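You operate a simulated robot arm through the tools that you are given. There is no shell and no other tool.

The job below is to be done with a simulated robot arm. You get a single attempt, and the scene is never put back.

JOB
The spinner shows UNEVEN: add the yellow glue tube and run it.
Fine: shut the hood, press the green button once and wait till the green lamp is out; leave the dial and the other tubes.

It is judged by the outcome, as a careful person would: the job done as asked, and still so three seconds after it is handed in. It fails if anything else is knocked over, pushed out of place, dropped, spilled or broken.

ROBOT AND FRAMES
A 7-joint arm with a two-finger parallel gripper, fixed in place. Base frame: the origin is on the floor under the middle of its stand, x ahead of it, y to its left, z up; the work surface is at about z = 76. Units: cm, rad, N and s.
With the tool pointing down near the work surface it reaches from about 34 to 86 cm from the base axis. Its first joint turns from -2.897 to 2.897 rad. Payload 3.43 kg.
Tool frame: the origin (TCP) lies between the finger pads and is the grasp point; the fingertips stand 3.4 cm ahead of it; z points along the fingers, y is the line along which they close. Largest opening 12.8 cm; finger width 2.4, thickness 1.2; the body of the gripper, 4.8 by 13 cm, starts 9.6 cm behind the TCP.
Orientation is told as [roll, pitch, yaw] about the base's x, y, z axes, in that order, counted from this pose: with the fingers straight down and closing along the base's y, the tool's x points along the base's -x, its y along +y and its z along -z.

CONTROLS
- The arm moves only by the tool send_rows. Its argument "plan" is a list of rows, each an object of numbers (a shift or turn left out is 0, a gripper value left out holds the last): "fingers": the finger opening in cm, from 0 to 12.8; "x", "y", "z": the shift along the base's x, y, z in cm; "wx", "wy", "wz": the turn, a rotation vector about the base's x, y, z in rad. In form: [{"fingers": .., "x": .., "y": .., "z": .., "wx": .., "wy": .., "wz": ..}, ...]. A call has 1 to 20 rows; each row is the pose to reach, as a shift and turn from the pose commanded when the call began. Rows are played at 5 a second. More than 5 cm and 0.15 rad between two rows, or a gripper value outside its range, and nothing of the call is played. Where a pose cannot be reached the arm comes as near as it can. A force on the tool above 40 N (or 10 N above the force at the start of the call, whichever is more), or a blocked arm, ends the call early, and 0.2 s more pass. Each finger travels about 15.3 cm/s and halts on what it meets, pressing with about 28 N; the grip force reading is that of the motor and also rises with nothing between the fingers. The clock runs only during rows and for 0.2 s after the last one: add rows that repeat a pose to give the fingers time. It gives the time, the measured TCP pose, the force on the tool (base axes), the opening and the grip force at its end, in the units of the frame above (readings bear some noise), with the torque about the TCP (base axes, N m) and any sound that the robot's microphone picked up.
- Cameras (640 x 400 px; columns grow to the right, rows downward): "scene" is fixed at [22.19, -65.18, 138.8]; the picture's right is [0.97, -0.22, 0.00], its down [-0.06, -0.27, -0.96] and it looks along [0.21, 0.94, -0.28] (base axes); focal length 310 px, centre (320, 200). "wrist" rides on the gripper at [7.6, -1.1, -16] in the tool frame; the picture's right is [0.15, 0.99, 0.00], its down [-0.88, 0.13, -0.46] and it looks along [-0.45, 0.07, 0.89] (tool axes); focal length 234 px, centre (320, 200). There is no depth. A picture from a camera that has moved, and an enlarged one, comes with that camera's place and axes in the base frame and with its lens.
- camera(camera): a new picture of that camera. The clock stands still meanwhile.
- zoom(camera, box): a new picture of the part [left, top, right, bottom] of that camera's present view, enlarged. The clock stands still meanwhile.
- sign_off(): hands the job in; it is judged then, once.

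Places have to be worked out from the pictures, the camera data and where the tool is seen. Open the gripper and draw the arm clear of the work before you hand the job in, unless the task says otherwise.

The tools are called as name(argument=value, ...) on one line, values as JSON. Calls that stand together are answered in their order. send_rows: Moves the arm, as the interface text tells. Its arguments: {"type":"object","properties":{"plan":{"type":"array","items":{"type":"object","properties":{"fingers":{"type":"number"},"x":{"type":"number"},"y":{"type":"number"},"z":{"type":"number"},"wx":{"type":"number"},"wy":{"type":"number"},"wz":{"type":"number"}}}}},"required":["plan"]} The other tools are called the same way: camera (camera) takes a picture; zoom (camera, box) takes an enlarged picture of a part of a camera's view; sign_off () hands the job in.

At the start:

```text
time_s: 0.0
position: [68.27, 36.12, 105.96]
ee_rot: [0.001, 0.001, -0.003]
wrist_force: [-0.5, 0.0, 0.5]
moment: [0.01, 0.01, 0.02]
finger_gap: 12.82
finger_force: 0.0
```

scene: 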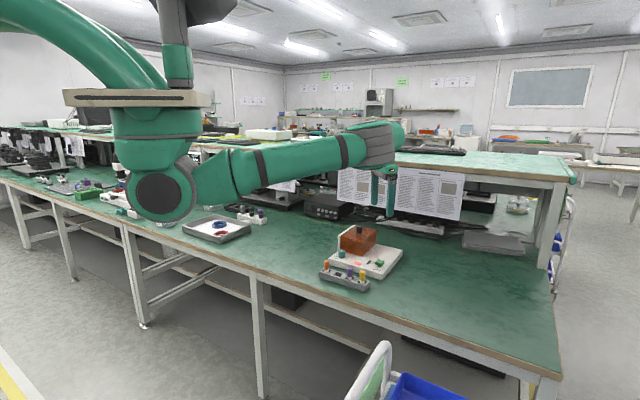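
wrist: 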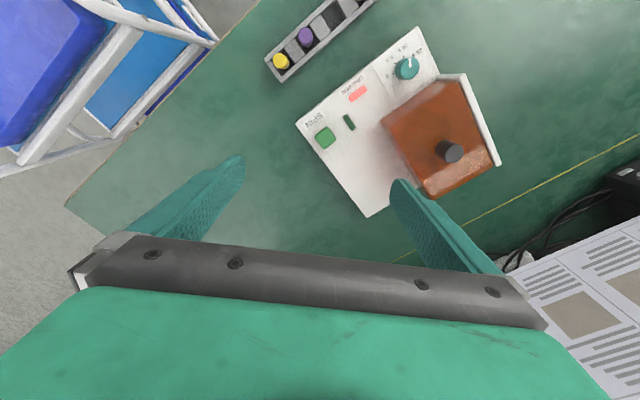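

The pictures show a small spinner with a brown hood, a green button, a dial and a rack of tubes. I'll zoom in on both views to find where things are.

zoom(camera="scene", box=[300, 215, 420, 300])

zoom(camera="wrist", box=[240, 0, 520, 230])

zoom(camera="scene", box=[310, 255, 380, 300])

```text
4.71 times, centred on (360, 258) of scene
camera zoom: at [22.19, -65.18, 138.8], right [0.97, -0.22, 0.0], down [-0.06, -0.27, -0.96], along [0.21, 0.94, -0.28], focal length 1460 px, centre (132, -71)
```

zoom: 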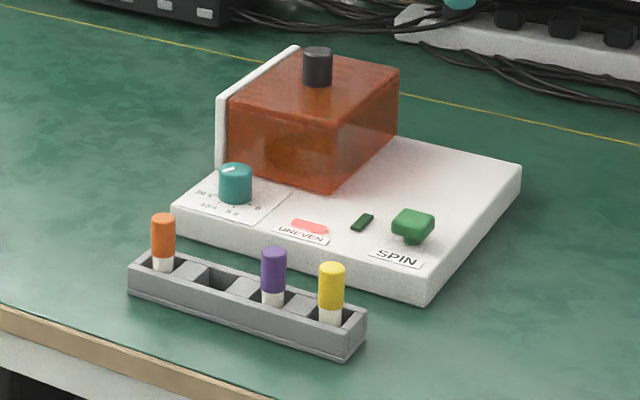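

```text
1.74 times, centred on (380, 115) of wrist
camera zoom: at [60.64, 34.95, 121.98], right [-0.15, 0.99, 0.0], down [0.88, 0.13, 0.46], along [0.45, 0.07, -0.89], focal length 407 px, centre (216, 348)
```

zoom: 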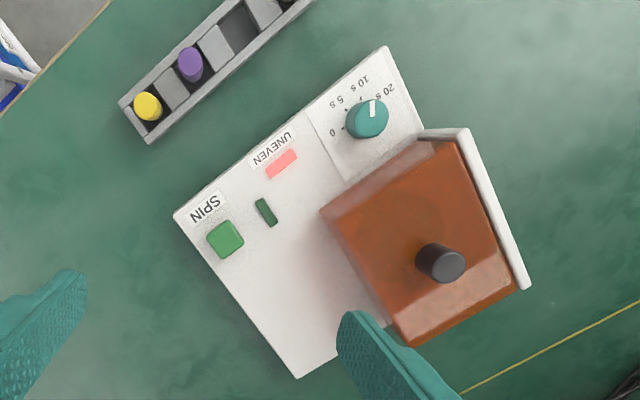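

```text
8.89 times, centred on (345, 278) of scene
camera zoom: at [22.19, -65.18, 138.8], right [0.97, -0.22, 0.0], down [-0.06, -0.27, -0.96], along [0.21, 0.94, -0.28], focal length 2758 px, centre (98, -489)
```

zoom: 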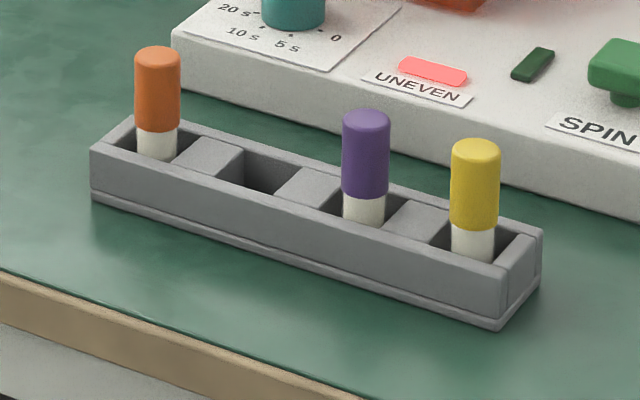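

The first triangulation puts the yellow tube top near (59.1, 29.1, 82.5), the green button near (69.2, 37.4, 81) and the hood knob near (66.8, 55, 89). I'll zoom in on the hood next to work out how it opens.

zoom(camera="scene", box=[332, 218, 392, 258])

zoom(camera="wrist", box=[360, 60, 520, 220])

```text
10.00 times, centred on (362, 238) of scene
camera zoom: at [22.19, -65.18, 138.8], right [0.97, -0.22, 0.0], down [-0.06, -0.27, -0.96], along [0.21, 0.94, -0.28], focal length 3103 px, centre (-100, -180)
```

zoom: 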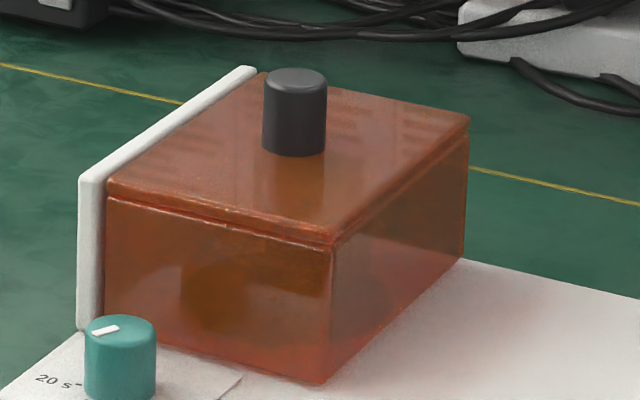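

```text
2.50 times, centred on (440, 140) of wrist
camera zoom: at [60.64, 34.95, 121.98], right [-0.15, 0.99, 0.0], down [0.88, 0.13, 0.46], along [0.45, 0.07, -0.89], focal length 585 px, centre (20, 350)
```

zoom: 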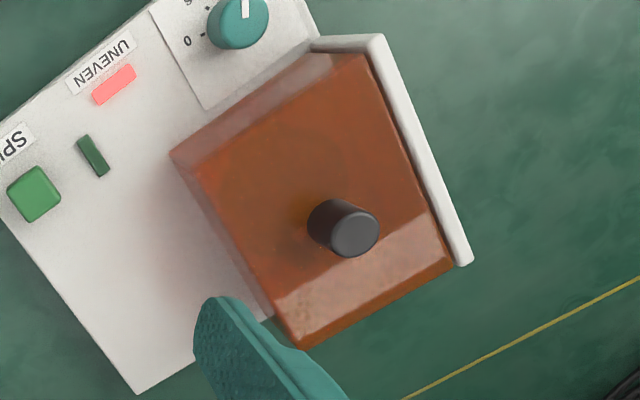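

The amber box has a lid line near its top and a knob in the lid's centre, with a white plate on the dial side. I'll move the wrist camera over it at the same height for a better look.

send_rows(plan=[{"x": -3, "y": 4, "fingers": 12.8}, {"x": -6, "y": 8}, {"x": -9, "y": 12}, {"x": -12, "y": 16}, {"x": -12.5, "y": 17}, {"x": -12.5, "y": 17}])

camera(camera="wrist")

zoom(camera="wrist", box=[200, 100, 480, 300])

```text
time_s: 1.4
position: [55.85, 52.94, 105.69]
ee_rot: [-0.001, 0.001, -0.002]
wrist_force: [-0.4, 0.1, 0.0]
moment: [0.02, 0.03, 0.01]
finger_gap: 12.81
finger_force: 0.0
```

```text
taken
camera wrist: at [48.19, 51.85, 121.69], right [-0.14, 0.99, 0.0], down [0.88, 0.13, 0.46], along [0.45, 0.07, -0.89], focal length 234 px, centre (320, 200)
```

wrist: 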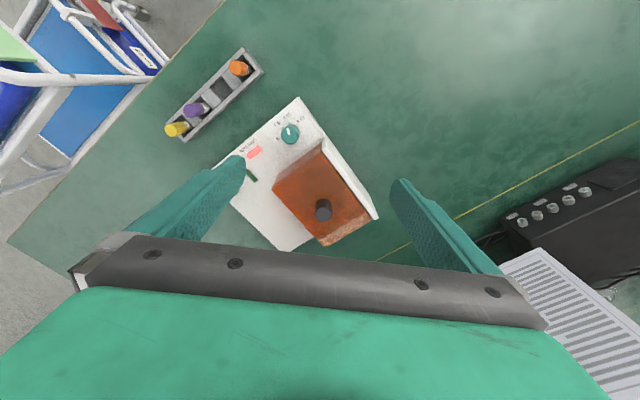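

```text
2.00 times, centred on (340, 200) of wrist
camera zoom: at [48.19, 51.85, 121.69], right [-0.14, 0.99, 0.0], down [0.88, 0.13, 0.46], along [0.45, 0.07, -0.89], focal length 468 px, centre (280, 200)
```

zoom: 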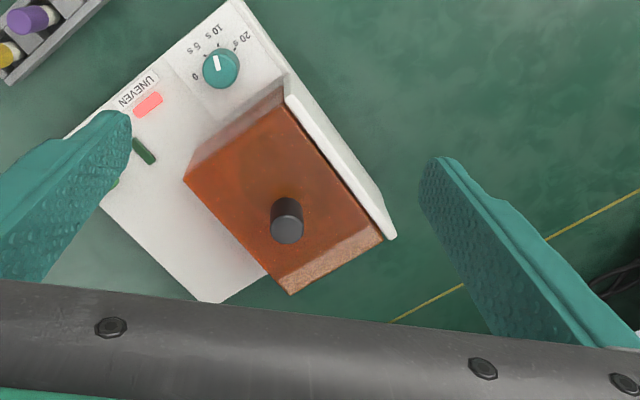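

The lid measures about 10.6 x 15.3 cm with its knob at (67.2, 55.3), top at z≈89, and the machine sits at about 45° to the base axes. I'll turn the gripper to close along the machine's front-to-back line and hover above the knob.

send_rows(plan=[{"wz": -0.131, "x": 1, "y": 0.3, "fingers": 12.8}, {"wz": -0.262, "x": 2.5, "y": 0.6}, {"wz": -0.393, "x": 4, "y": 0.9, "z": -1}, {"wz": -0.524, "x": 6, "y": 1.2, "z": -2}, {"wz": -0.654, "x": 8, "y": 1.5, "z": -3}, {"wz": -0.785, "x": 10, "y": 1.8, "z": -4, "fingers": 6}, {"wz": -0.785, "x": 11.3, "y": 2, "z": -6}, {"wz": -0.785, "x": 11.3, "y": 2, "z": -6}, {"wz": -0.785, "x": 11.3, "y": 2, "z": -6}])

camera(camera="wrist")

zoom(camera="scene", box=[300, 150, 440, 300])

```text
time_s: 3.4
position: [67.17, 55.08, 100.25]
ee_rot: [-0.001, -0.001, -0.785]
wrist_force: [-0.3, -0.5, -0.3]
moment: [0.02, 0.01, 0.01]
finger_gap: 6.01
finger_force: 0.1
```

```text
taken
camera wrist: at [61.04, 59.63, 116.14], right [0.6, 0.8, 0.0], down [0.71, -0.53, 0.46], along [0.37, -0.27, -0.89], focal length 234 px, centre (320, 200)
```

wrist: 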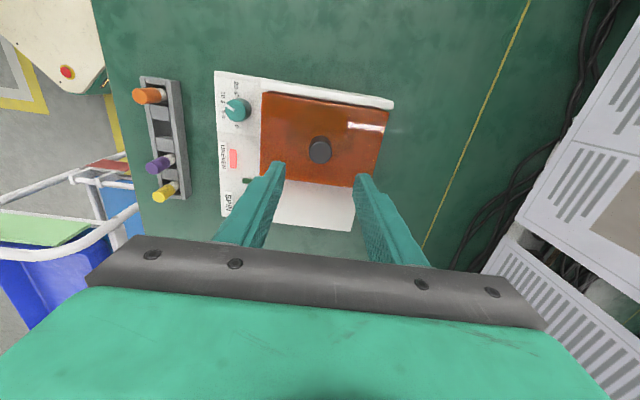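

```text
2.67 times, centred on (370, 225) of scene
camera zoom: at [22.19, -65.18, 138.8], right [0.97, -0.22, 0.0], down [-0.06, -0.27, -0.96], along [0.21, 0.94, -0.28], focal length 827 px, centre (187, 133)
```

zoom: 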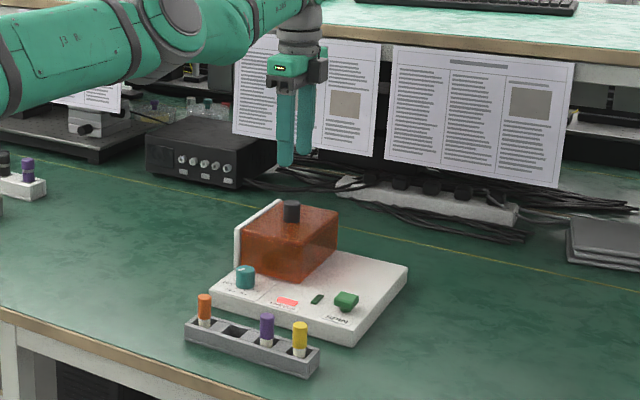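

The gripper hovers over the knob and the pose is reachable. I'll zoom the wrist view to look at the lid and plate from this side and check alignment.

zoom(camera="wrist", box=[200, 50, 420, 240])

zoom(camera="wrist", box=[120, 60, 260, 220])

```text
2.11 times, centred on (310, 145) of wrist
camera zoom: at [61.04, 59.63, 116.14], right [0.6, 0.8, 0.0], down [0.71, -0.53, 0.46], along [0.37, -0.27, -0.89], focal length 493 px, centre (341, 316)
```

zoom: 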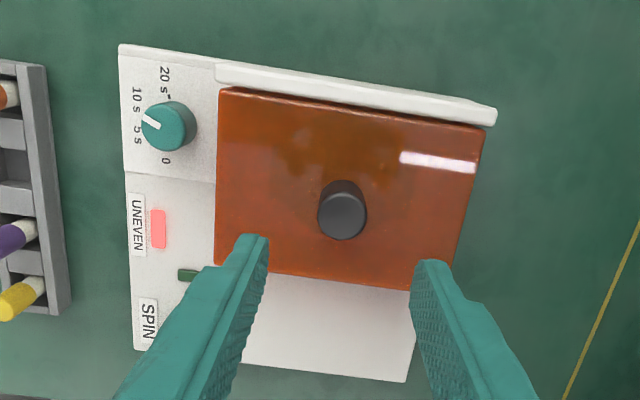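

```text
2.50 times, centred on (190, 140) of wrist
camera zoom: at [61.04, 59.63, 116.14], right [0.6, 0.8, 0.0], down [0.71, -0.53, 0.46], along [0.37, -0.27, -0.89], focal length 585 px, centre (645, 350)
```

zoom: 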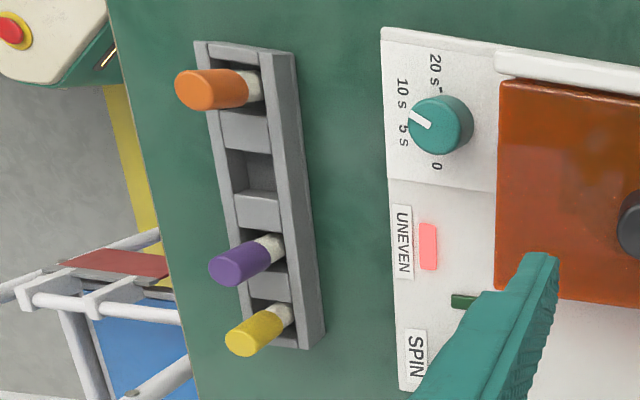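

The knob triangulates to about (67.3, 55.3), directly below the TCP. I'll lower until the fingertips sit just above the lid, around the knob, still open.

send_rows(plan=[{"x": 0.1, "y": 0.15, "z": -3, "fingers": 6}, {"x": 0.1, "y": 0.15, "z": -6}, {"x": 0.1, "y": 0.15, "z": -8.5}, {"x": 0.1, "y": 0.15, "z": -9.8}, {"x": 0.1, "y": 0.15, "z": -9.8}])

zoom(camera="wrist", box=[180, 0, 460, 240])

zoom(camera="scene", box=[325, 190, 405, 270])

```text
time_s: 4.6
position: [66.76, 54.89, 90.19]
ee_rot: [0.001, -0.001, -0.786]
wrist_force: [-0.4, -0.1, -0.1]
moment: [0.02, 0.02, 0.01]
finger_gap: 6.02
finger_force: 0.0
out of reach, approached as far as the arm can: row 3, 4, 5
```

```text
1.67 times, centred on (320, 120) of wrist
camera zoom: at [60.48, 59.43, 106.05], right [0.6, 0.8, 0.0], down [0.71, -0.53, 0.46], along [0.37, -0.27, -0.89], focal length 390 px, centre (320, 333)
```

zoom: 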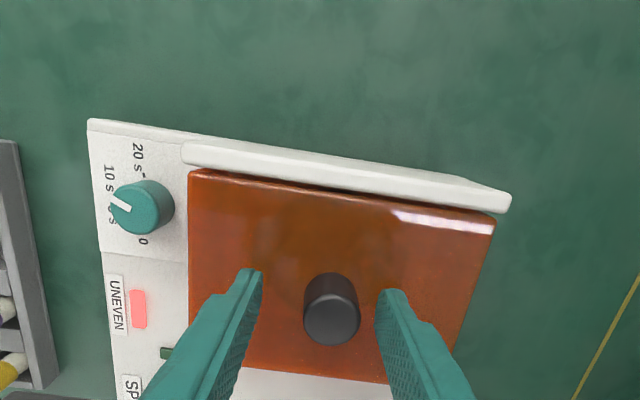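

```text
5.00 times, centred on (365, 230) of scene
camera zoom: at [22.19, -65.18, 138.8], right [0.97, -0.22, 0.0], down [-0.06, -0.27, -0.96], along [0.21, 0.94, -0.28], focal length 1551 px, centre (95, 50)
```

zoom: 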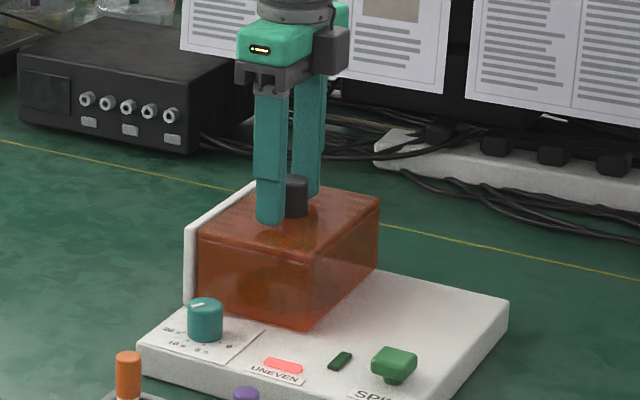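

The tool is about 0.5 cm short of the knob centre because of the reach limit. I'll tilt the tool slightly outward (0.08 rad) to gain reach and read the pose again.

send_rows(plan=[{"wx": 0.03, "wy": -0.03, "z": 0.2, "fingers": 6}, {"wx": 0.06, "wy": -0.06, "z": 0.2}, {"wx": 0.06, "wy": -0.06, "z": 0.2}])

zoom(camera="wrist", box=[180, 0, 460, 240])

```text
time_s: 5.4
position: [68.27, 56.08, 90.19]
ee_rot: [0.084, 0.001, -0.786]
wrist_force: [-2.8, -1.8, 0.0]
moment: [-0.07, 0.1, -0.01]
finger_gap: 6.15
finger_force: 1.1
out of reach, approached as far as the arm can: row 1, 2, 3
```

```text
1.67 times, centred on (320, 120) of wrist
camera zoom: at [61.07, 59.77, 105.99], right [0.59, 0.8, 0.08], down [0.69, -0.56, 0.46], along [0.42, -0.22, -0.88], focal length 390 px, centre (320, 333)
```

zoom: 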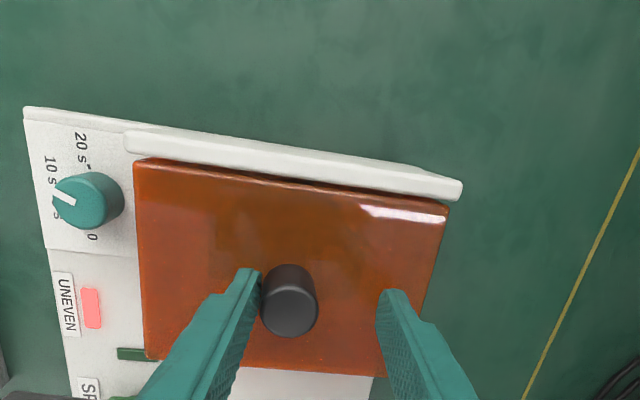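

The tool overshot outward and the near finger is touching the knob lightly. I'll back off a little toward the base, raise it, and check how the commanded pose relates to the reading.

send_rows(plan=[{"x": -0.6, "y": -0.5, "z": 0.5, "fingers": 6}, {"x": -0.6, "y": -0.5, "z": 2}, {"x": -0.6, "y": -0.5, "z": 4}, {"x": -0.6, "y": -0.5, "z": 4}])

zoom(camera="wrist", box=[180, 0, 460, 240])

```text
time_s: 6.4
position: [68.6, 56.31, 94.04]
ee_rot: [0.082, -0.001, -0.785]
wrist_force: [0.0, 0.3, -0.2]
moment: [-0.04, -0.02, 0.02]
finger_gap: 6.0
finger_force: 0.1
out of reach, approached as far as the arm can: row 1, 2, 3, 4
```

```text
1.67 times, centred on (320, 120) of wrist
camera zoom: at [61.41, 59.88, 109.82], right [0.59, 0.8, 0.08], down [0.69, -0.56, 0.47], along [0.42, -0.22, -0.88], focal length 390 px, centre (320, 333)
```

zoom: 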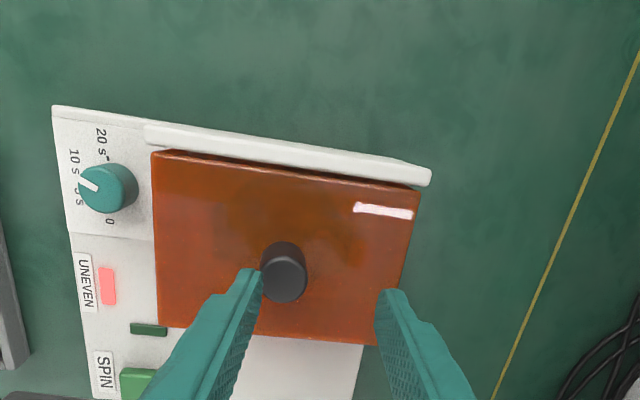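

The arm looks stuck in its stretched pose, since the commanded pose is further in than the reading. I'll pull well back toward the base and up to free the elbow, then come back with a tilt.

send_rows(plan=[{"x": -3, "y": -2.5, "z": 2, "fingers": 6}, {"x": -6, "y": -5, "z": 4}, {"x": -8, "y": -7, "z": 5}, {"x": -8, "y": -7, "z": 5}])

```text
time_s: 7.4
position: [68.41, 56.44, 97.71]
ee_rot: [0.085, 0.001, -0.786]
wrist_force: [-0.5, -1.3, -0.2]
moment: [-0.01, -0.02, 0.01]
finger_gap: 6.02
finger_force: 0.0
out of reach, approached as far as the arm can: row 1, 2, 3, 4
```

The arm is still held at full stretch. I'll undo the tilt and go up more to see if that frees it.

send_rows(plan=[{"wx": -0.06, "wy": 0.06, "z": 1}, {"wx": -0.12, "wy": 0.12, "z": 3}, {"wx": -0.12, "wy": 0.12, "z": 6}, {"wx": -0.12, "wy": 0.12, "z": 6}])

camera(camera="scene")

```text
time_s: 8.4
position: [65.67, 53.49, 103.54]
ee_rot: [-0.087, -0.001, -0.787]
wrist_force: [-0.1, -0.1, -0.3]
moment: [0.0, 0.03, 0.0]
finger_gap: 6.0
finger_force: 0.0
out of reach, approached as far as the arm can: row 1, 2, 3, 4
```

```text
taken
```

scene: 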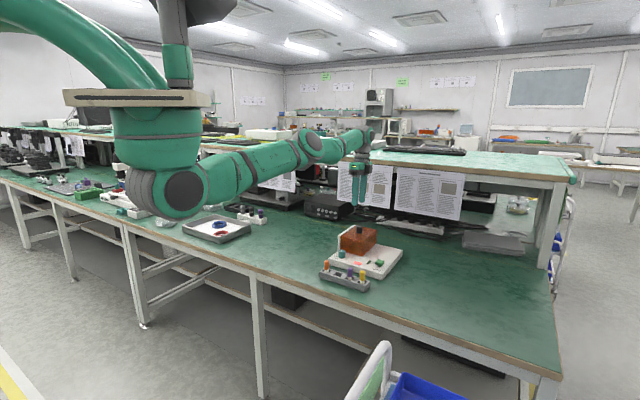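

The arm still reads as stretched. I'll send a longer call that asks for free air further in and higher, with the tilt back to zero, so the solver can bend the elbow.

send_rows(plan=[{"wx": 0.03, "wy": -0.03, "z": 2}, {"wx": 0.06, "wy": -0.06, "z": 4}, {"wx": 0.06, "wy": -0.06, "z": 6, "x": -1, "y": -1}, {"wx": 0.06, "wy": -0.06, "z": 8, "x": -2, "y": -2}, {"wx": 0.06, "wy": -0.06, "z": 10, "x": -3, "y": -3}, {"wx": 0.06, "wy": -0.06, "z": 11, "x": -4, "y": -4}, {"wx": 0.06, "wy": -0.06, "z": 12, "x": -5, "y": -5}, {"wx": 0.06, "wy": -0.06, "z": 12, "x": -6, "y": -6}, {"wx": 0.06, "wy": -0.06, "z": 12, "x": -6, "y": -6}])

```text
time_s: 10.4
position: [66.39, 53.15, 115.78]
ee_rot: [-0.001, -0.002, -0.787]
wrist_force: [-0.5, 0.1, -0.1]
moment: [0.01, -0.01, 0.01]
finger_gap: 6.0
finger_force: 0.0
out of reach, approached as far as the arm can: row 1, 2, 3, 4, 5, 6, 7, 8, 9
```

Radial motion is stuck at the straight-elbow limit, and moving upward can't bend it. I'll bring the commanded pose nearer the real one, then command a downward move in free air so the elbow bends.

send_rows(plan=[{"x": 3, "y": 3}, {"x": 6, "y": 6}, {"x": 8, "y": 8}, {"x": 8, "y": 8, "z": -2}, {"x": 8, "y": 8, "z": -4}, {"x": 8, "y": 8, "z": -6}, {"x": 8, "y": 8, "z": -8}, {"x": 8, "y": 8, "z": -10}, {"x": 8, "y": 8, "z": -10}])

```text
time_s: 12.4
position: [66.73, 55.15, 104.91]
ee_rot: [0.001, 0.001, -0.786]
wrist_force: [0.8, -0.1, -0.2]
moment: [-0.02, -0.02, 0.02]
finger_gap: 5.99
finger_force: 0.1
out of reach, approached as far as the arm can: row 1, 2, 3, 4, 5, 6, 7, 8, 9
```

This fits a wrong elbow branch: the elbow passed full stretch and sits against its limit. I'll command a pose beyond full reach in free air, move down while there, then come inward so the elbow bends back the normal way.

send_rows(plan=[{"x": 4, "y": 3}, {"x": 8, "y": 6, "z": 3}, {"x": 11.5, "y": 8.7, "z": 6}, {"x": 11.5, "y": 8.7, "z": 6}, {"x": 11.5, "y": 8.7, "z": 4}, {"x": 11.5, "y": 8.7, "z": 2}, {"x": 11.5, "y": 8.7, "z": 0}, {"x": 11.5, "y": 8.7, "z": -2}, {"x": 9, "y": 7, "z": -4}, {"x": 7, "y": 5.3, "z": -5}, {"x": 5, "y": 3.8, "z": -5}, {"x": 3, "y": 2.3, "z": -5}, {"x": 0, "y": 0, "z": -5}, {"x": 0, "y": 0, "z": -5}])

```text
refused: row 2 steps farther than a row can; nothing moved
```

Row 2 was too long a step, so I'll send the same idea in shorter steps.

send_rows(plan=[{"x": 3.5, "y": 2.7, "z": 1}, {"x": 7, "y": 5.4, "z": 3}, {"x": 10, "y": 7.6, "z": 5}, {"x": 11.5, "y": 8.7, "z": 6}, {"x": 11.5, "y": 8.7, "z": 6}, {"x": 11.5, "y": 8.7, "z": 4}, {"x": 11.5, "y": 8.7, "z": 2}, {"x": 11.5, "y": 8.7, "z": 0}, {"x": 11.5, "y": 8.7, "z": -2}, {"x": 9, "y": 7, "z": -4}, {"x": 7, "y": 5.3, "z": -5}, {"x": 5, "y": 3.8, "z": -5}, {"x": 3, "y": 2.3, "z": -5}, {"x": 0, "y": 0, "z": -5}, {"x": 0, "y": 0, "z": -5}])

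```text
time_s: 15.6
position: [66.97, 54.91, 100.14]
ee_rot: [-0.003, -0.001, -0.787]
wrist_force: [-0.6, 0.0, 0.4]
moment: [0.0, 0.02, 0.02]
finger_gap: 6.0
finger_force: 0.0
out of reach, approached as far as the arm can: row 1, 2, 3, 4, 5, 6, 7, 8, 9, 10, 11, 12, 13, 14, 15
```

The arm is still at full stretch. I'll look at its actual shape in the scene camera to understand which way the elbow bends.

zoom(camera="scene", box=[60, 60, 440, 260])

```text
1.68 times, centred on (250, 160) of scene
camera zoom: at [22.19, -65.18, 138.8], right [0.97, -0.22, 0.0], down [-0.06, -0.27, -0.96], along [0.21, 0.94, -0.28], focal length 523 px, centre (438, 267)
```

zoom: 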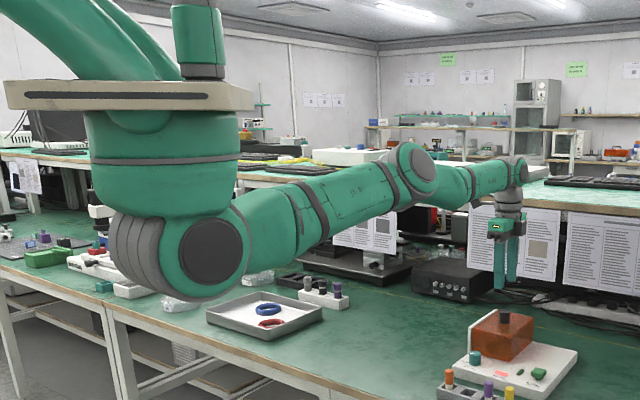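

The elbow disc faces sideways, so the elbow probably bends in a horizontal plane and sideways motion should bend it. I'll sweep the commanded pose toward +y at a smaller radius in free air.

send_rows(plan=[{"x": -2.2, "y": 1.8, "z": 1}, {"x": -4.5, "y": 3.6, "z": 2}, {"x": -7, "y": 5.4, "z": 3}, {"x": -9.3, "y": 7, "z": 3}, {"x": -11.5, "y": 8.6, "z": 3}, {"x": -13.8, "y": 10.1, "z": 3}, {"x": -13.8, "y": 10.1, "z": 3}])

camera(camera="scene")

```text
time_s: 17.2
position: [54.32, 66.32, 103.38]
ee_rot: [-0.002, 0.0, -0.786]
wrist_force: [0.4, -0.1, -0.4]
moment: [-0.04, 0.04, 0.01]
finger_gap: 6.0
finger_force: 0.2
out of reach, approached as far as the arm can: row 2, 3, 4, 5, 6, 7
```

```text
taken
```

scene: 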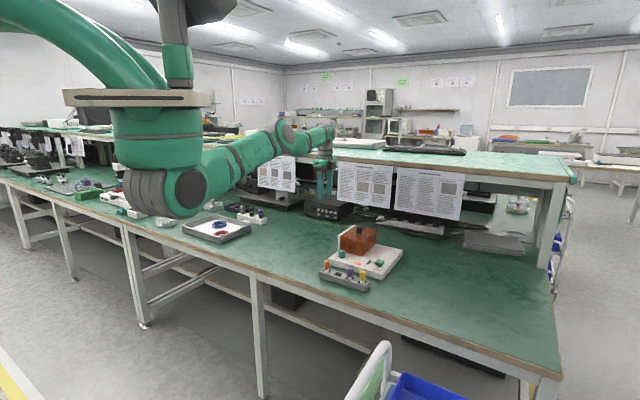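

Row 1 was reachable this time, so each call's baseline is the pose actually reached and some inward progress is happening. I'll ask for a small purely inward move and hold it to see if the radius follows.

send_rows(plan=[{"x": -0.3, "y": -0.4}, {"x": -0.6, "y": -0.8}, {"x": -1.0, "y": -1.2}, {"x": -1.3, "y": -1.6}, {"x": -1.3, "y": -1.6}, {"x": -1.3, "y": -1.6}, {"x": -1.3, "y": -1.6}, {"x": -1.3, "y": -1.6}])

```text
time_s: 19.0
position: [54.26, 66.37, 103.7]
ee_rot: [0.0, -0.001, -0.787]
wrist_force: [-0.1, 0.2, 0.0]
moment: [-0.01, 0.0, 0.01]
finger_gap: 5.97
finger_force: 0.0
out of reach, approached as far as the arm can: row 1, 2, 3, 4, 5, 6, 7, 8
```

There's no inward motion at all, so the elbow is clamped on the wrong side of straight. In the first picture the elbow bent toward -y, so I'll sweep toward +y while commanding slightly beyond reach to carry it through, then move inward.

send_rows(plan=[{"x": 2.3, "y": 1.0}, {"x": 5.95, "y": 0.5}, {"x": 9.4, "y": -2.7}, {"x": 12.6, "y": -6.15}, {"x": 14.7, "y": -8.5}, {"x": 12.6, "y": -6.15}, {"x": 9.4, "y": -2.7}, {"x": 5.95, "y": 0.5}, {"x": 3.6, "y": 2.6}, {"x": -0.1, "y": 3.0}, {"x": -4.3, "y": 2.4}, {"x": -6.7, "y": 1.6}, {"x": -7.8, "y": 0}, {"x": -7.8, "y": 0}])

zoom(camera="scene", box=[60, 60, 440, 260])

```text
time_s: 22.0
position: [46.12, 66.14, 103.67]
ee_rot: [0.001, -0.001, -0.786]
wrist_force: [0.0, -1.0, -0.9]
moment: [0.01, 0.05, 0.02]
finger_gap: 6.0
finger_force: 0.0
out of reach, approached as far as the arm can: row 1, 2, 3, 4, 5, 6, 7, 8, 9, 10
```

```text
1.68 times, centred on (250, 160) of scene
camera zoom: at [22.19, -65.18, 138.8], right [0.97, -0.22, 0.0], down [-0.06, -0.27, -0.96], along [0.21, 0.94, -0.28], focal length 523 px, centre (438, 267)
```

zoom: 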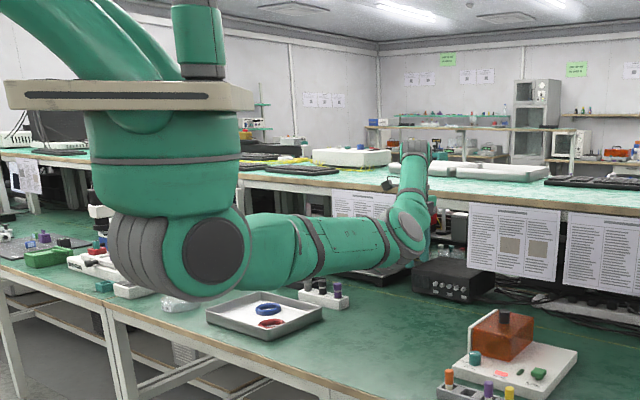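

The elbow is freed: the TCP is at (46.1, 66.1, 103.7) and fully reachable. From now on I'll stay away from full stretch by tilting the tool outward 0.15 rad before going back above the knob.

send_rows(plan=[{"x": 3, "y": -2, "wx": 0.035, "wy": -0.035}, {"x": 6, "y": -4, "wx": 0.07, "wy": -0.07}, {"x": 9, "y": -6, "wx": 0.106, "wy": -0.106}, {"x": 12.5, "y": -8, "wx": 0.106, "wy": -0.106}, {"x": 16, "y": -9.5, "wx": 0.106, "wy": -0.106}, {"x": 19, "y": -10.5, "wx": 0.106, "wy": -0.106}, {"x": 20.8, "y": -11.1, "z": -3, "wx": 0.106, "wy": -0.106}, {"x": 20.8, "y": -11.1, "z": -3, "wx": 0.106, "wy": -0.106}])

zoom(camera="wrist", box=[180, 0, 460, 240])

```text
time_s: 23.8
position: [67.03, 55.31, 100.5]
ee_rot: [0.15, 0.0, -0.786]
wrist_force: [0.3, 0.8, -0.8]
moment: [-0.03, -0.03, -0.03]
finger_gap: 5.97
finger_force: 0.1
```

```text
1.67 times, centred on (320, 120) of wrist
camera zoom: at [59.14, 58.17, 116.11], right [0.59, 0.8, 0.15], down [0.67, -0.58, 0.47], along [0.46, -0.18, -0.87], focal length 390 px, centre (320, 333)
```

zoom: 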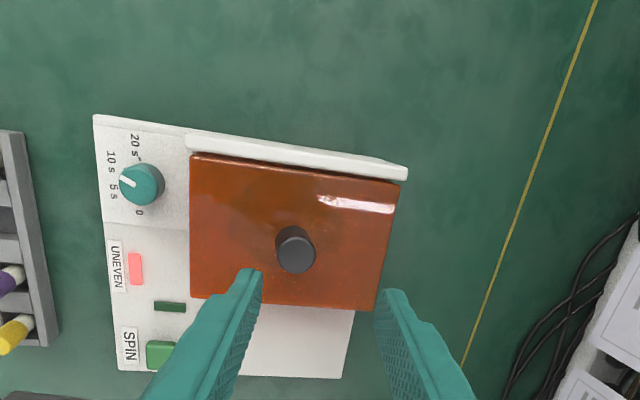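

The tilted pose reads (67.0, 55.3, 100.5) with no reach warnings, and the knob again computes to about (67.3, 55.1). I'll descend around it with the fingers open.

send_rows(plan=[{"x": 0, "y": -0.1, "z": -3}, {"x": 0, "y": -0.25, "z": -6}, {"x": 0, "y": -0.35, "z": -8.5}, {"x": 0, "y": -0.35, "z": -9.8}, {"x": 0, "y": -0.35, "z": -10.3}, {"x": 0, "y": -0.35, "z": -10.3}])

zoom(camera="wrist", box=[180, 0, 460, 240])

zoom(camera="scene", box=[330, 200, 400, 260])

```text
time_s: 25.2
position: [66.84, 54.87, 90.35]
ee_rot: [0.151, 0.0, -0.785]
wrist_force: [0.0, -0.5, 3.0]
moment: [-0.09, 0.06, 0.02]
finger_gap: 6.03
finger_force: 0.4
```

```text
1.67 times, centred on (320, 120) of wrist
camera zoom: at [58.99, 57.84, 105.95], right [0.59, 0.79, 0.15], down [0.66, -0.58, 0.47], along [0.46, -0.18, -0.87], focal length 390 px, centre (320, 333)
```

zoom: 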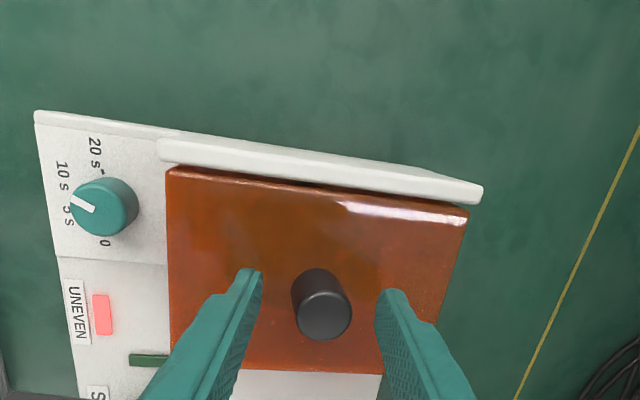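

```text
6.67 times, centred on (365, 230) of scene
camera zoom: at [22.19, -65.18, 138.8], right [0.97, -0.22, 0.0], down [-0.06, -0.27, -0.96], along [0.21, 0.94, -0.28], focal length 2068 px, centre (20, 0)
```

zoom: 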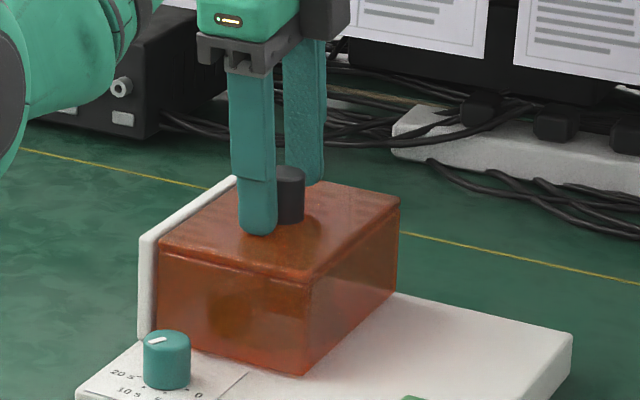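

A 3 N upward push shows the near fingertip is just touching the lid, so its top is at about 86.4. I'll raise 0.5 cm and close on the knob.

send_rows(plan=[{"z": 0.5, "fingers": 6}, {"z": 0.5, "fingers": 4}, {"z": 0.5, "fingers": 3}, {"z": 0.5, "fingers": 2.4}, {"z": 0.5, "fingers": 2.0}, {"z": 0.5, "fingers": 2.0}])

zoom(camera="wrist", box=[180, 0, 460, 240])

```text
time_s: 26.6
position: [66.88, 54.89, 90.77]
ee_rot: [0.15, 0.001, -0.787]
wrist_force: [1.0, 1.0, 0.7]
moment: [-0.65, 0.64, 0.0]
finger_gap: 3.05
finger_force: 45.0
```

```text
1.67 times, centred on (320, 120) of wrist
camera zoom: at [59.02, 57.85, 106.38], right [0.59, 0.79, 0.15], down [0.67, -0.58, 0.47], along [0.46, -0.18, -0.87], focal length 390 px, centre (320, 333)
```

zoom: 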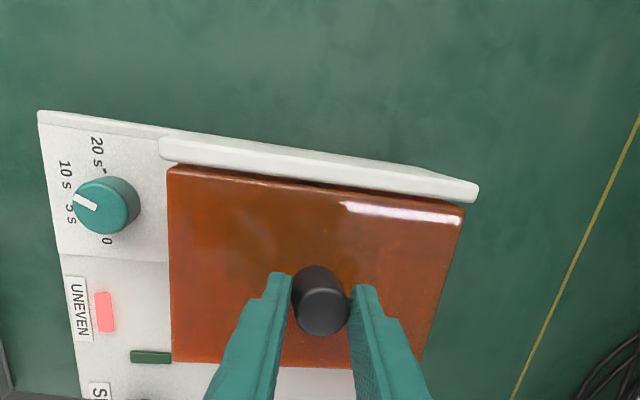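

The knob is held at a 3.05 cm gap. I'll lift it slightly and read the forces to learn how the hood moves.

send_rows(plan=[{"z": 0.2, "fingers": 2.0}, {"z": 0.4}, {"z": 0.6}, {"z": 0.8}, {"z": 0.8}])

zoom(camera="scene", box=[330, 200, 400, 260])

zoom(camera="wrist", box=[180, 0, 460, 240])

```text
time_s: 27.8
position: [66.9, 54.8, 91.46]
ee_rot: [0.146, -0.001, -0.787]
wrist_force: [0.1, -0.1, -29.2]
moment: [-0.57, 0.64, -0.02]
finger_gap: 2.94
finger_force: 44.9
```

```text
6.67 times, centred on (365, 230) of scene
camera zoom: at [22.19, -65.18, 138.8], right [0.97, -0.22, 0.0], down [-0.06, -0.27, -0.96], along [0.21, 0.94, -0.28], focal length 2068 px, centre (20, 0)
```

zoom: 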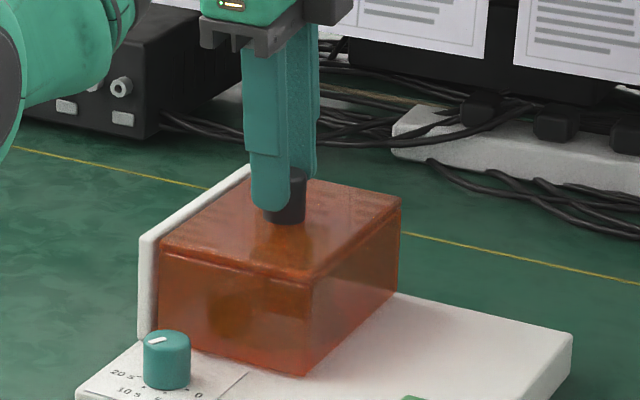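

```text
1.67 times, centred on (320, 120) of wrist
camera zoom: at [59.14, 57.8, 106.95], right [0.59, 0.8, 0.14], down [0.67, -0.58, 0.47], along [0.46, -0.18, -0.87], focal length 390 px, centre (320, 333)
```

zoom: 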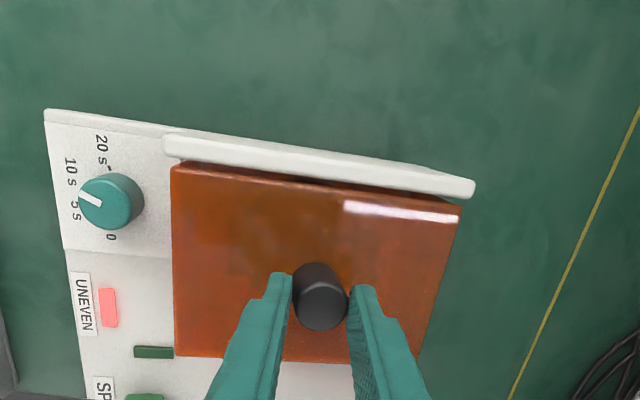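

A 29 N pull didn't move the hood and the fingers just slid up the knob, so it doesn't lift. There is empty base beside the hood opposite the white plate, so it probably slides that way. I'll re-seat the grip and test a small push in that direction.

send_rows(plan=[{"z": 0, "fingers": 2.0}, {"z": -0.1, "fingers": 4.5}, {"z": -0.3, "fingers": 4.5}, {"z": -0.5, "fingers": 4.5}, {"z": -0.6, "fingers": 2.8}, {"z": -0.6, "fingers": 2.2}, {"z": -0.6, "fingers": 2.2}])

```text
time_s: 29.4
position: [66.85, 54.91, 91.21]
ee_rot: [0.151, -0.001, -0.787]
wrist_force: [-12.3, -11.8, 7.1]
moment: [-0.49, 0.69, -0.09]
finger_gap: 3.02
finger_force: 44.9
```

The grip is re-seated with a small sideways preload. I'll relieve that and push gently about 0.6 cm away from the white plate, along (0.707, -0.707).

send_rows(plan=[{"x": -0.1, "y": -0.1, "fingers": 2.2}, {"x": 0.05, "y": -0.25}, {"x": 0.2, "y": -0.4}, {"x": 0.35, "y": -0.55}, {"x": 0.35, "y": -0.55}])

zoom(camera="wrist", box=[180, 0, 460, 240])

```text
time_s: 30.6
position: [67.43, 54.38, 91.08]
ee_rot: [0.153, -0.001, -0.788]
wrist_force: [7.3, 7.5, 5.5]
moment: [-0.56, 0.17, 0.06]
finger_gap: 3.0
finger_force: 45.1
```

```text
1.67 times, centred on (320, 120) of wrist
camera zoom: at [59.55, 57.25, 106.65], right [0.59, 0.79, 0.15], down [0.66, -0.58, 0.47], along [0.46, -0.18, -0.87], focal length 390 px, centre (320, 333)
```

zoom: 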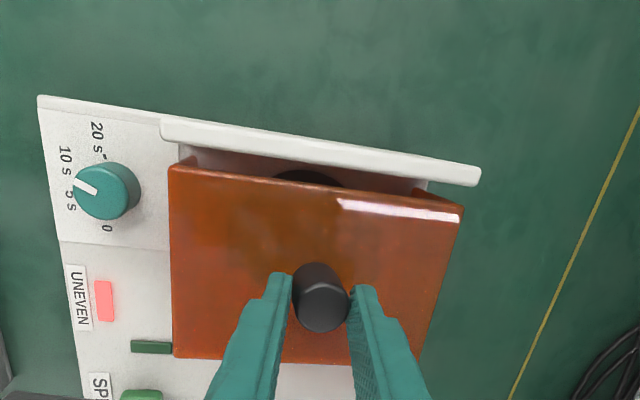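

The hood slid freely: a gap opened beside the white plate and the dark rotor shows behind it. I'll continue sliding in that direction in small steps.

send_rows(plan=[{"x": 0.6, "y": -0.5, "fingers": 2.2}, {"x": 1.2, "y": -1.1}, {"x": 1.8, "y": -1.7}, {"x": 2.4, "y": -2.3}, {"x": 3.0, "y": -2.9}, {"x": 3.6, "y": -3.5}, {"x": 3.6, "y": -3.5}])

zoom(camera="wrist", box=[180, 0, 460, 240])

```text
time_s: 32.2
position: [71.07, 50.83, 91.18]
ee_rot: [0.152, 0.001, -0.788]
wrist_force: [-1.5, -2.0, 14.3]
moment: [-0.68, 0.61, 0.06]
finger_gap: 3.01
finger_force: 44.3
```

```text
1.67 times, centred on (320, 120) of wrist
camera zoom: at [63.13, 53.69, 106.65], right [0.59, 0.79, 0.15], down [0.66, -0.58, 0.47], along [0.46, -0.18, -0.87], focal length 390 px, centre (320, 333)
```

zoom: 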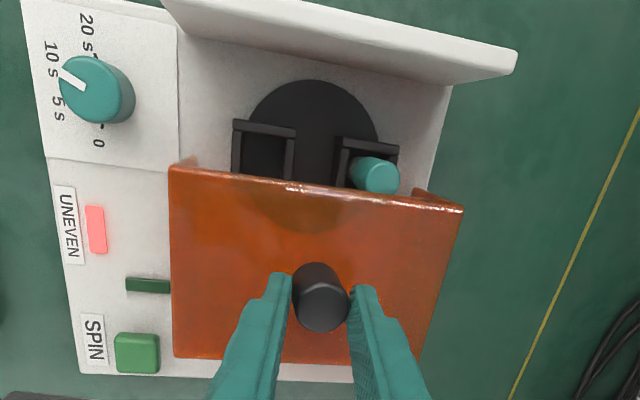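

The hood is sliding well, and the rotor shows a teal tube in the far pocket and an empty pocket in front. I'll keep sliding to open it fully.

send_rows(plan=[{"x": 0.6, "y": -0.6, "z": 0.05, "fingers": 2.2}, {"x": 1.2, "y": -1.2, "z": 0.1}, {"x": 1.8, "y": -1.8, "z": 0.1}, {"x": 2.4, "y": -2.4, "z": 0.1}, {"x": 3.0, "y": -3.0, "z": 0.1}, {"x": 3.0, "y": -3.0, "z": 0.1}])

zoom(camera="wrist", box=[180, 0, 460, 240])

```text
time_s: 33.6
position: [73.86, 47.9, 91.19]
ee_rot: [0.149, 0.003, -0.788]
wrist_force: [14.3, 13.4, 2.1]
moment: [-0.08, 0.32, 0.0]
finger_gap: 3.0
finger_force: 45.2
```

```text
1.67 times, centred on (320, 120) of wrist
camera zoom: at [66.06, 50.76, 106.65], right [0.59, 0.79, 0.15], down [0.66, -0.58, 0.47], along [0.46, -0.18, -0.87], focal length 390 px, centre (320, 333)
```

zoom: 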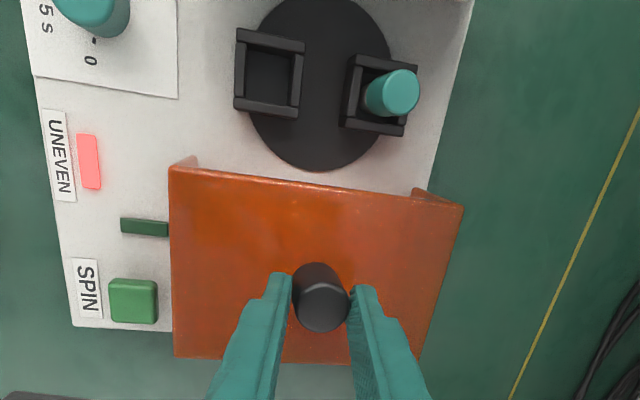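

The hood is now clear of the rotor, which has two opposite pockets: a teal tube at the back and an empty one at the front. I'll release the knob and rise straight up.

send_rows(plan=[{"fingers": 4.5}, {"fingers": 6}, {"fingers": 6, "z": 0.3}, {"z": 3, "fingers": 6}, {"z": 6.5}, {"z": 10}, {"z": 13}, {"z": 13}])

camera(camera="wrist")

zoom(camera="scene", box=[310, 210, 410, 300])

```text
time_s: 35.4
position: [74.06, 47.99, 104.25]
ee_rot: [0.148, 0.0, -0.785]
wrist_force: [0.3, -0.4, 0.0]
moment: [0.03, -0.01, 0.01]
finger_gap: 6.01
finger_force: 0.1
```

```text
taken
camera wrist: at [66.15, 50.86, 119.86], right [0.59, 0.79, 0.15], down [0.67, -0.58, 0.47], along [0.46, -0.18, -0.87], focal length 234 px, centre (320, 200)
```

wrist: 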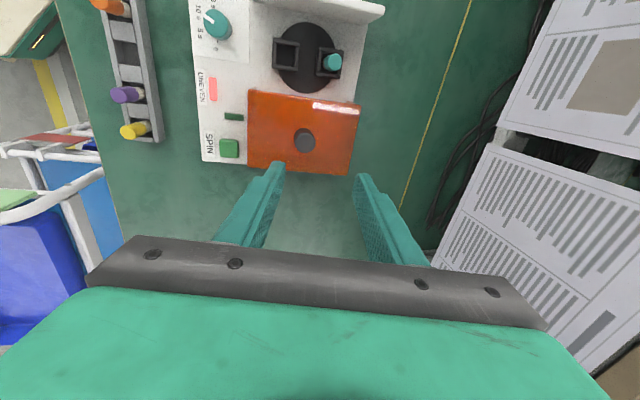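

```text
4.44 times, centred on (360, 255) of scene
camera zoom: at [22.19, -65.18, 138.8], right [0.97, -0.22, 0.0], down [-0.06, -0.27, -0.96], along [0.21, 0.94, -0.28], focal length 1379 px, centre (142, -44)
```

zoom: 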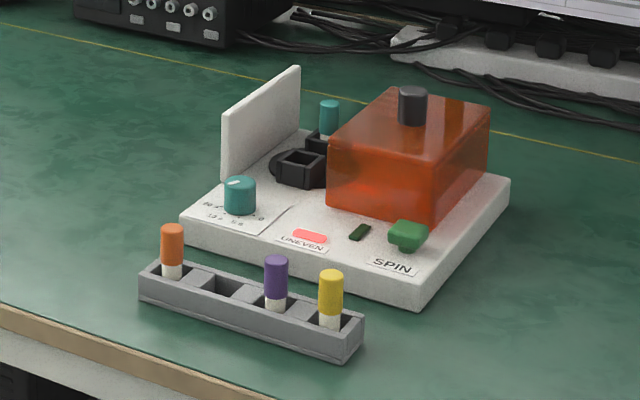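

The rotor is open. I'll zoom in on the rotor and rack from here to measure them.

zoom(camera="wrist", box=[230, 10, 380, 110])

zoom(camera="wrist", box=[80, 0, 240, 170])

zoom(camera="scene", box=[340, 225, 400, 265])

```text
4.00 times, centred on (305, 60) of wrist
camera zoom: at [66.15, 50.86, 119.86], right [0.59, 0.79, 0.15], down [0.67, -0.58, 0.47], along [0.46, -0.18, -0.87], focal length 937 px, centre (380, 760)
```

zoom: 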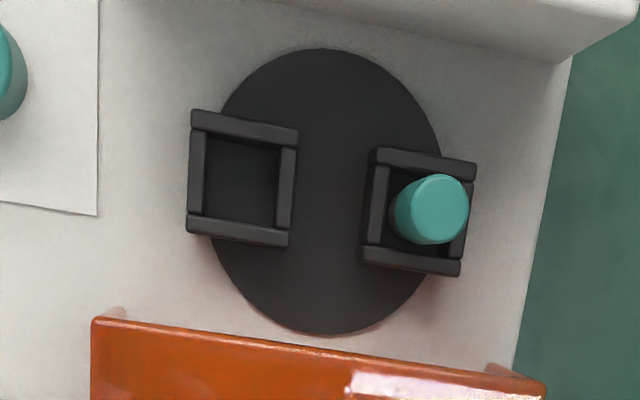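

```text
2.35 times, centred on (160, 85) of wrist
camera zoom: at [66.15, 50.86, 119.86], right [0.59, 0.79, 0.15], down [0.67, -0.58, 0.47], along [0.46, -0.18, -0.87], focal length 551 px, centre (696, 471)
```

zoom: 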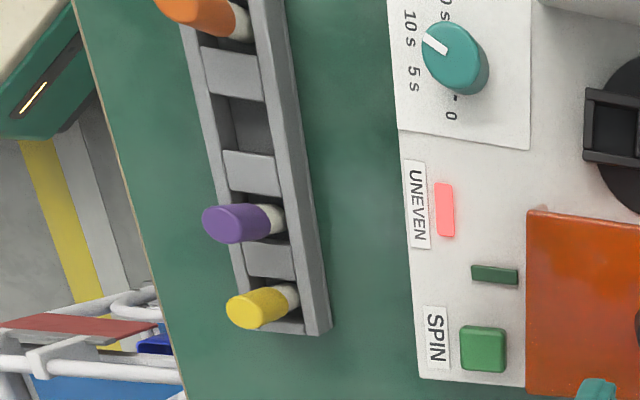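

```text
10.00 times, centred on (370, 245) of scene
camera zoom: at [22.19, -65.18, 138.8], right [0.97, -0.22, 0.0], down [-0.06, -0.27, -0.96], along [0.21, 0.94, -0.28], focal length 3103 px, centre (-180, -250)
```

zoom: 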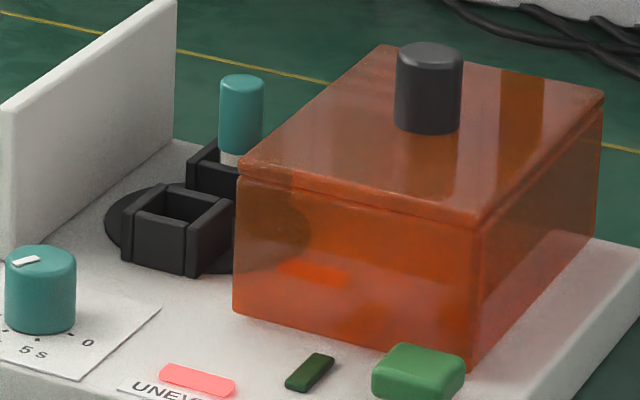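

Measured so far:
- The empty pocket is centred near (65.0, 53.0), with its wall tops at z≈82.
- The teal tube is opposite it at (69.4, 57.4).
- The yellow tube is at (59.05, 29.15), with its top at 82.5.

I'll turn the gripper to close along the rack, keep the outward tilt, and move above the yellow tube.

send_rows(plan=[{"x": -1.27, "y": -1.59, "z": 0, "wx": -0.0138, "wy": -0.0138, "wz": 0.1294, "fingers": 6}, {"x": -2.53, "y": -3.17, "z": 0, "wx": -0.0277, "wy": -0.0277, "wz": 0.2589}, {"x": -3.8, "y": -4.76, "z": 0, "wx": -0.0415, "wy": -0.0415, "wz": 0.3883}, {"x": -5.07, "y": -6.35, "z": 0, "wx": -0.0553, "wy": -0.0553, "wz": 0.5177}, {"x": -6.33, "y": -7.94, "z": 0, "wx": -0.0692, "wy": -0.0692, "wz": 0.6472}, {"x": -7.6, "y": -9.53, "z": 0, "wx": -0.083, "wy": -0.083, "wz": 0.7766}, {"x": -8.87, "y": -11.1, "z": -0.5, "wx": -0.0968, "wy": -0.0968, "wz": 0.906}, {"x": -10.13, "y": -12.7, "z": -1, "wx": -0.1107, "wy": -0.1107, "wz": 1.0355}, {"x": -11.4, "y": -14.3, "z": -2, "wx": -0.1245, "wy": -0.1245, "wz": 1.1649}, {"x": -12.67, "y": -15.9, "z": -3, "wx": -0.1383, "wy": -0.1383, "wz": 1.2943}, {"x": -13.93, "y": -17.5, "z": -4, "wx": -0.1522, "wy": -0.1522, "wz": 1.4238}, {"x": -15.2, "y": -19.05, "z": -5, "wx": -0.166, "wy": -0.166, "wz": 1.5532, "fingers": 3.6}, {"x": -15.2, "y": -19.05, "z": -5, "wx": -0.166, "wy": -0.166, "wz": 1.5532}])

camera(camera="wrist")

zoom(camera="scene", box=[290, 180, 420, 300])

```text
time_s: 38.2
position: [58.65, 28.78, 99.25]
ee_rot: [0.0, -0.151, 0.786]
wrist_force: [0.6, -0.6, 0.5]
moment: [0.01, 0.0, 0.02]
finger_gap: 3.59
finger_force: 0.1
```

```text
taken
camera wrist: at [52.45, 20.9, 113.94], right [-0.8, 0.6, -0.02], down [0.47, 0.66, 0.58], along [0.36, 0.46, -0.81], focal length 234 px, centre (320, 200)
```

wrist: 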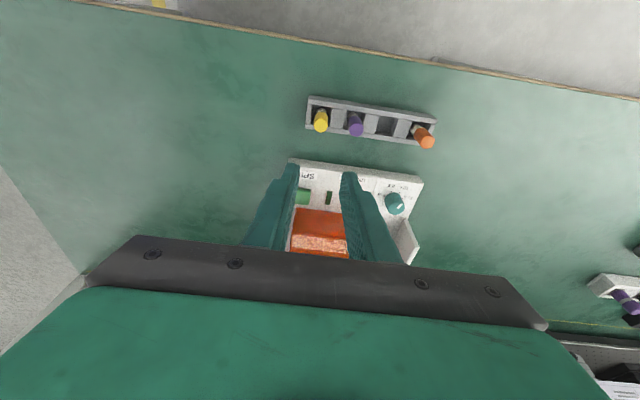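

```text
3.33 times, centred on (355, 240) of scene
camera zoom: at [22.19, -65.18, 138.8], right [0.97, -0.22, 0.0], down [-0.06, -0.27, -0.96], along [0.21, 0.94, -0.28], focal length 1034 px, centre (203, 67)
```

zoom: 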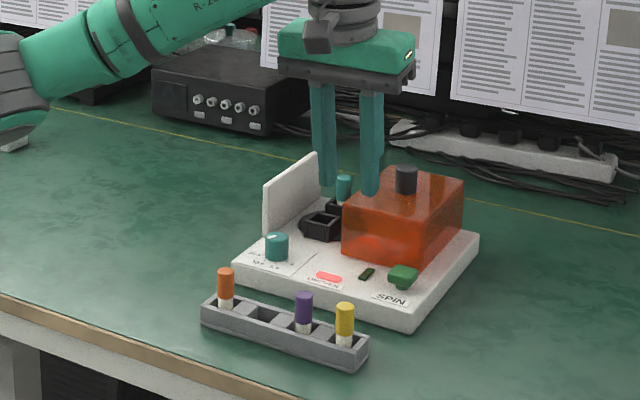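

The TCP is at (58.65, 28.78, 99.25), nearly above the yellow tube. I'll zoom to refine the tube position from this viewpoint.

zoom(camera="wrist", box=[290, 80, 450, 160])

zoom(camera="scene", box=[335, 260, 385, 295])

```text
4.00 times, centred on (370, 120) of wrist
camera zoom: at [52.45, 20.9, 113.94], right [-0.8, 0.6, -0.02], down [0.47, 0.66, 0.58], along [0.36, 0.46, -0.81], focal length 937 px, centre (120, 520)
```

zoom: 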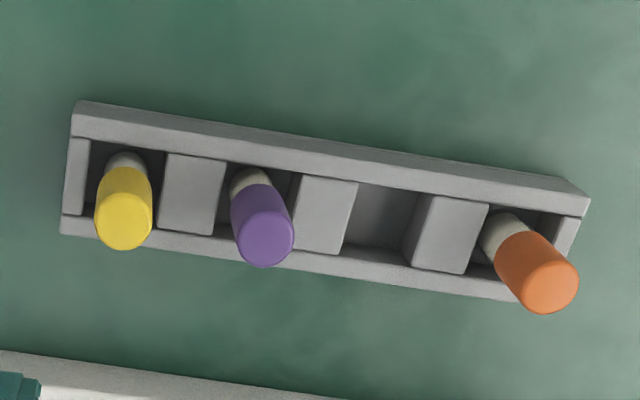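

```text
11.43 times, centred on (360, 278) of scene
camera zoom: at [22.19, -65.18, 138.8], right [0.97, -0.22, 0.0], down [-0.06, -0.27, -0.96], along [0.21, 0.94, -0.28], focal length 3546 px, centre (-137, -686)
```

zoom: 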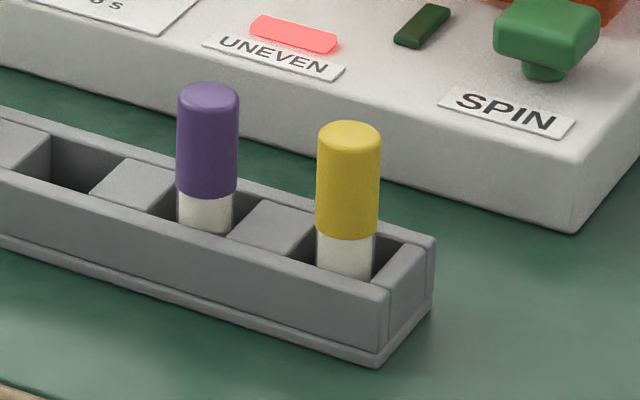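

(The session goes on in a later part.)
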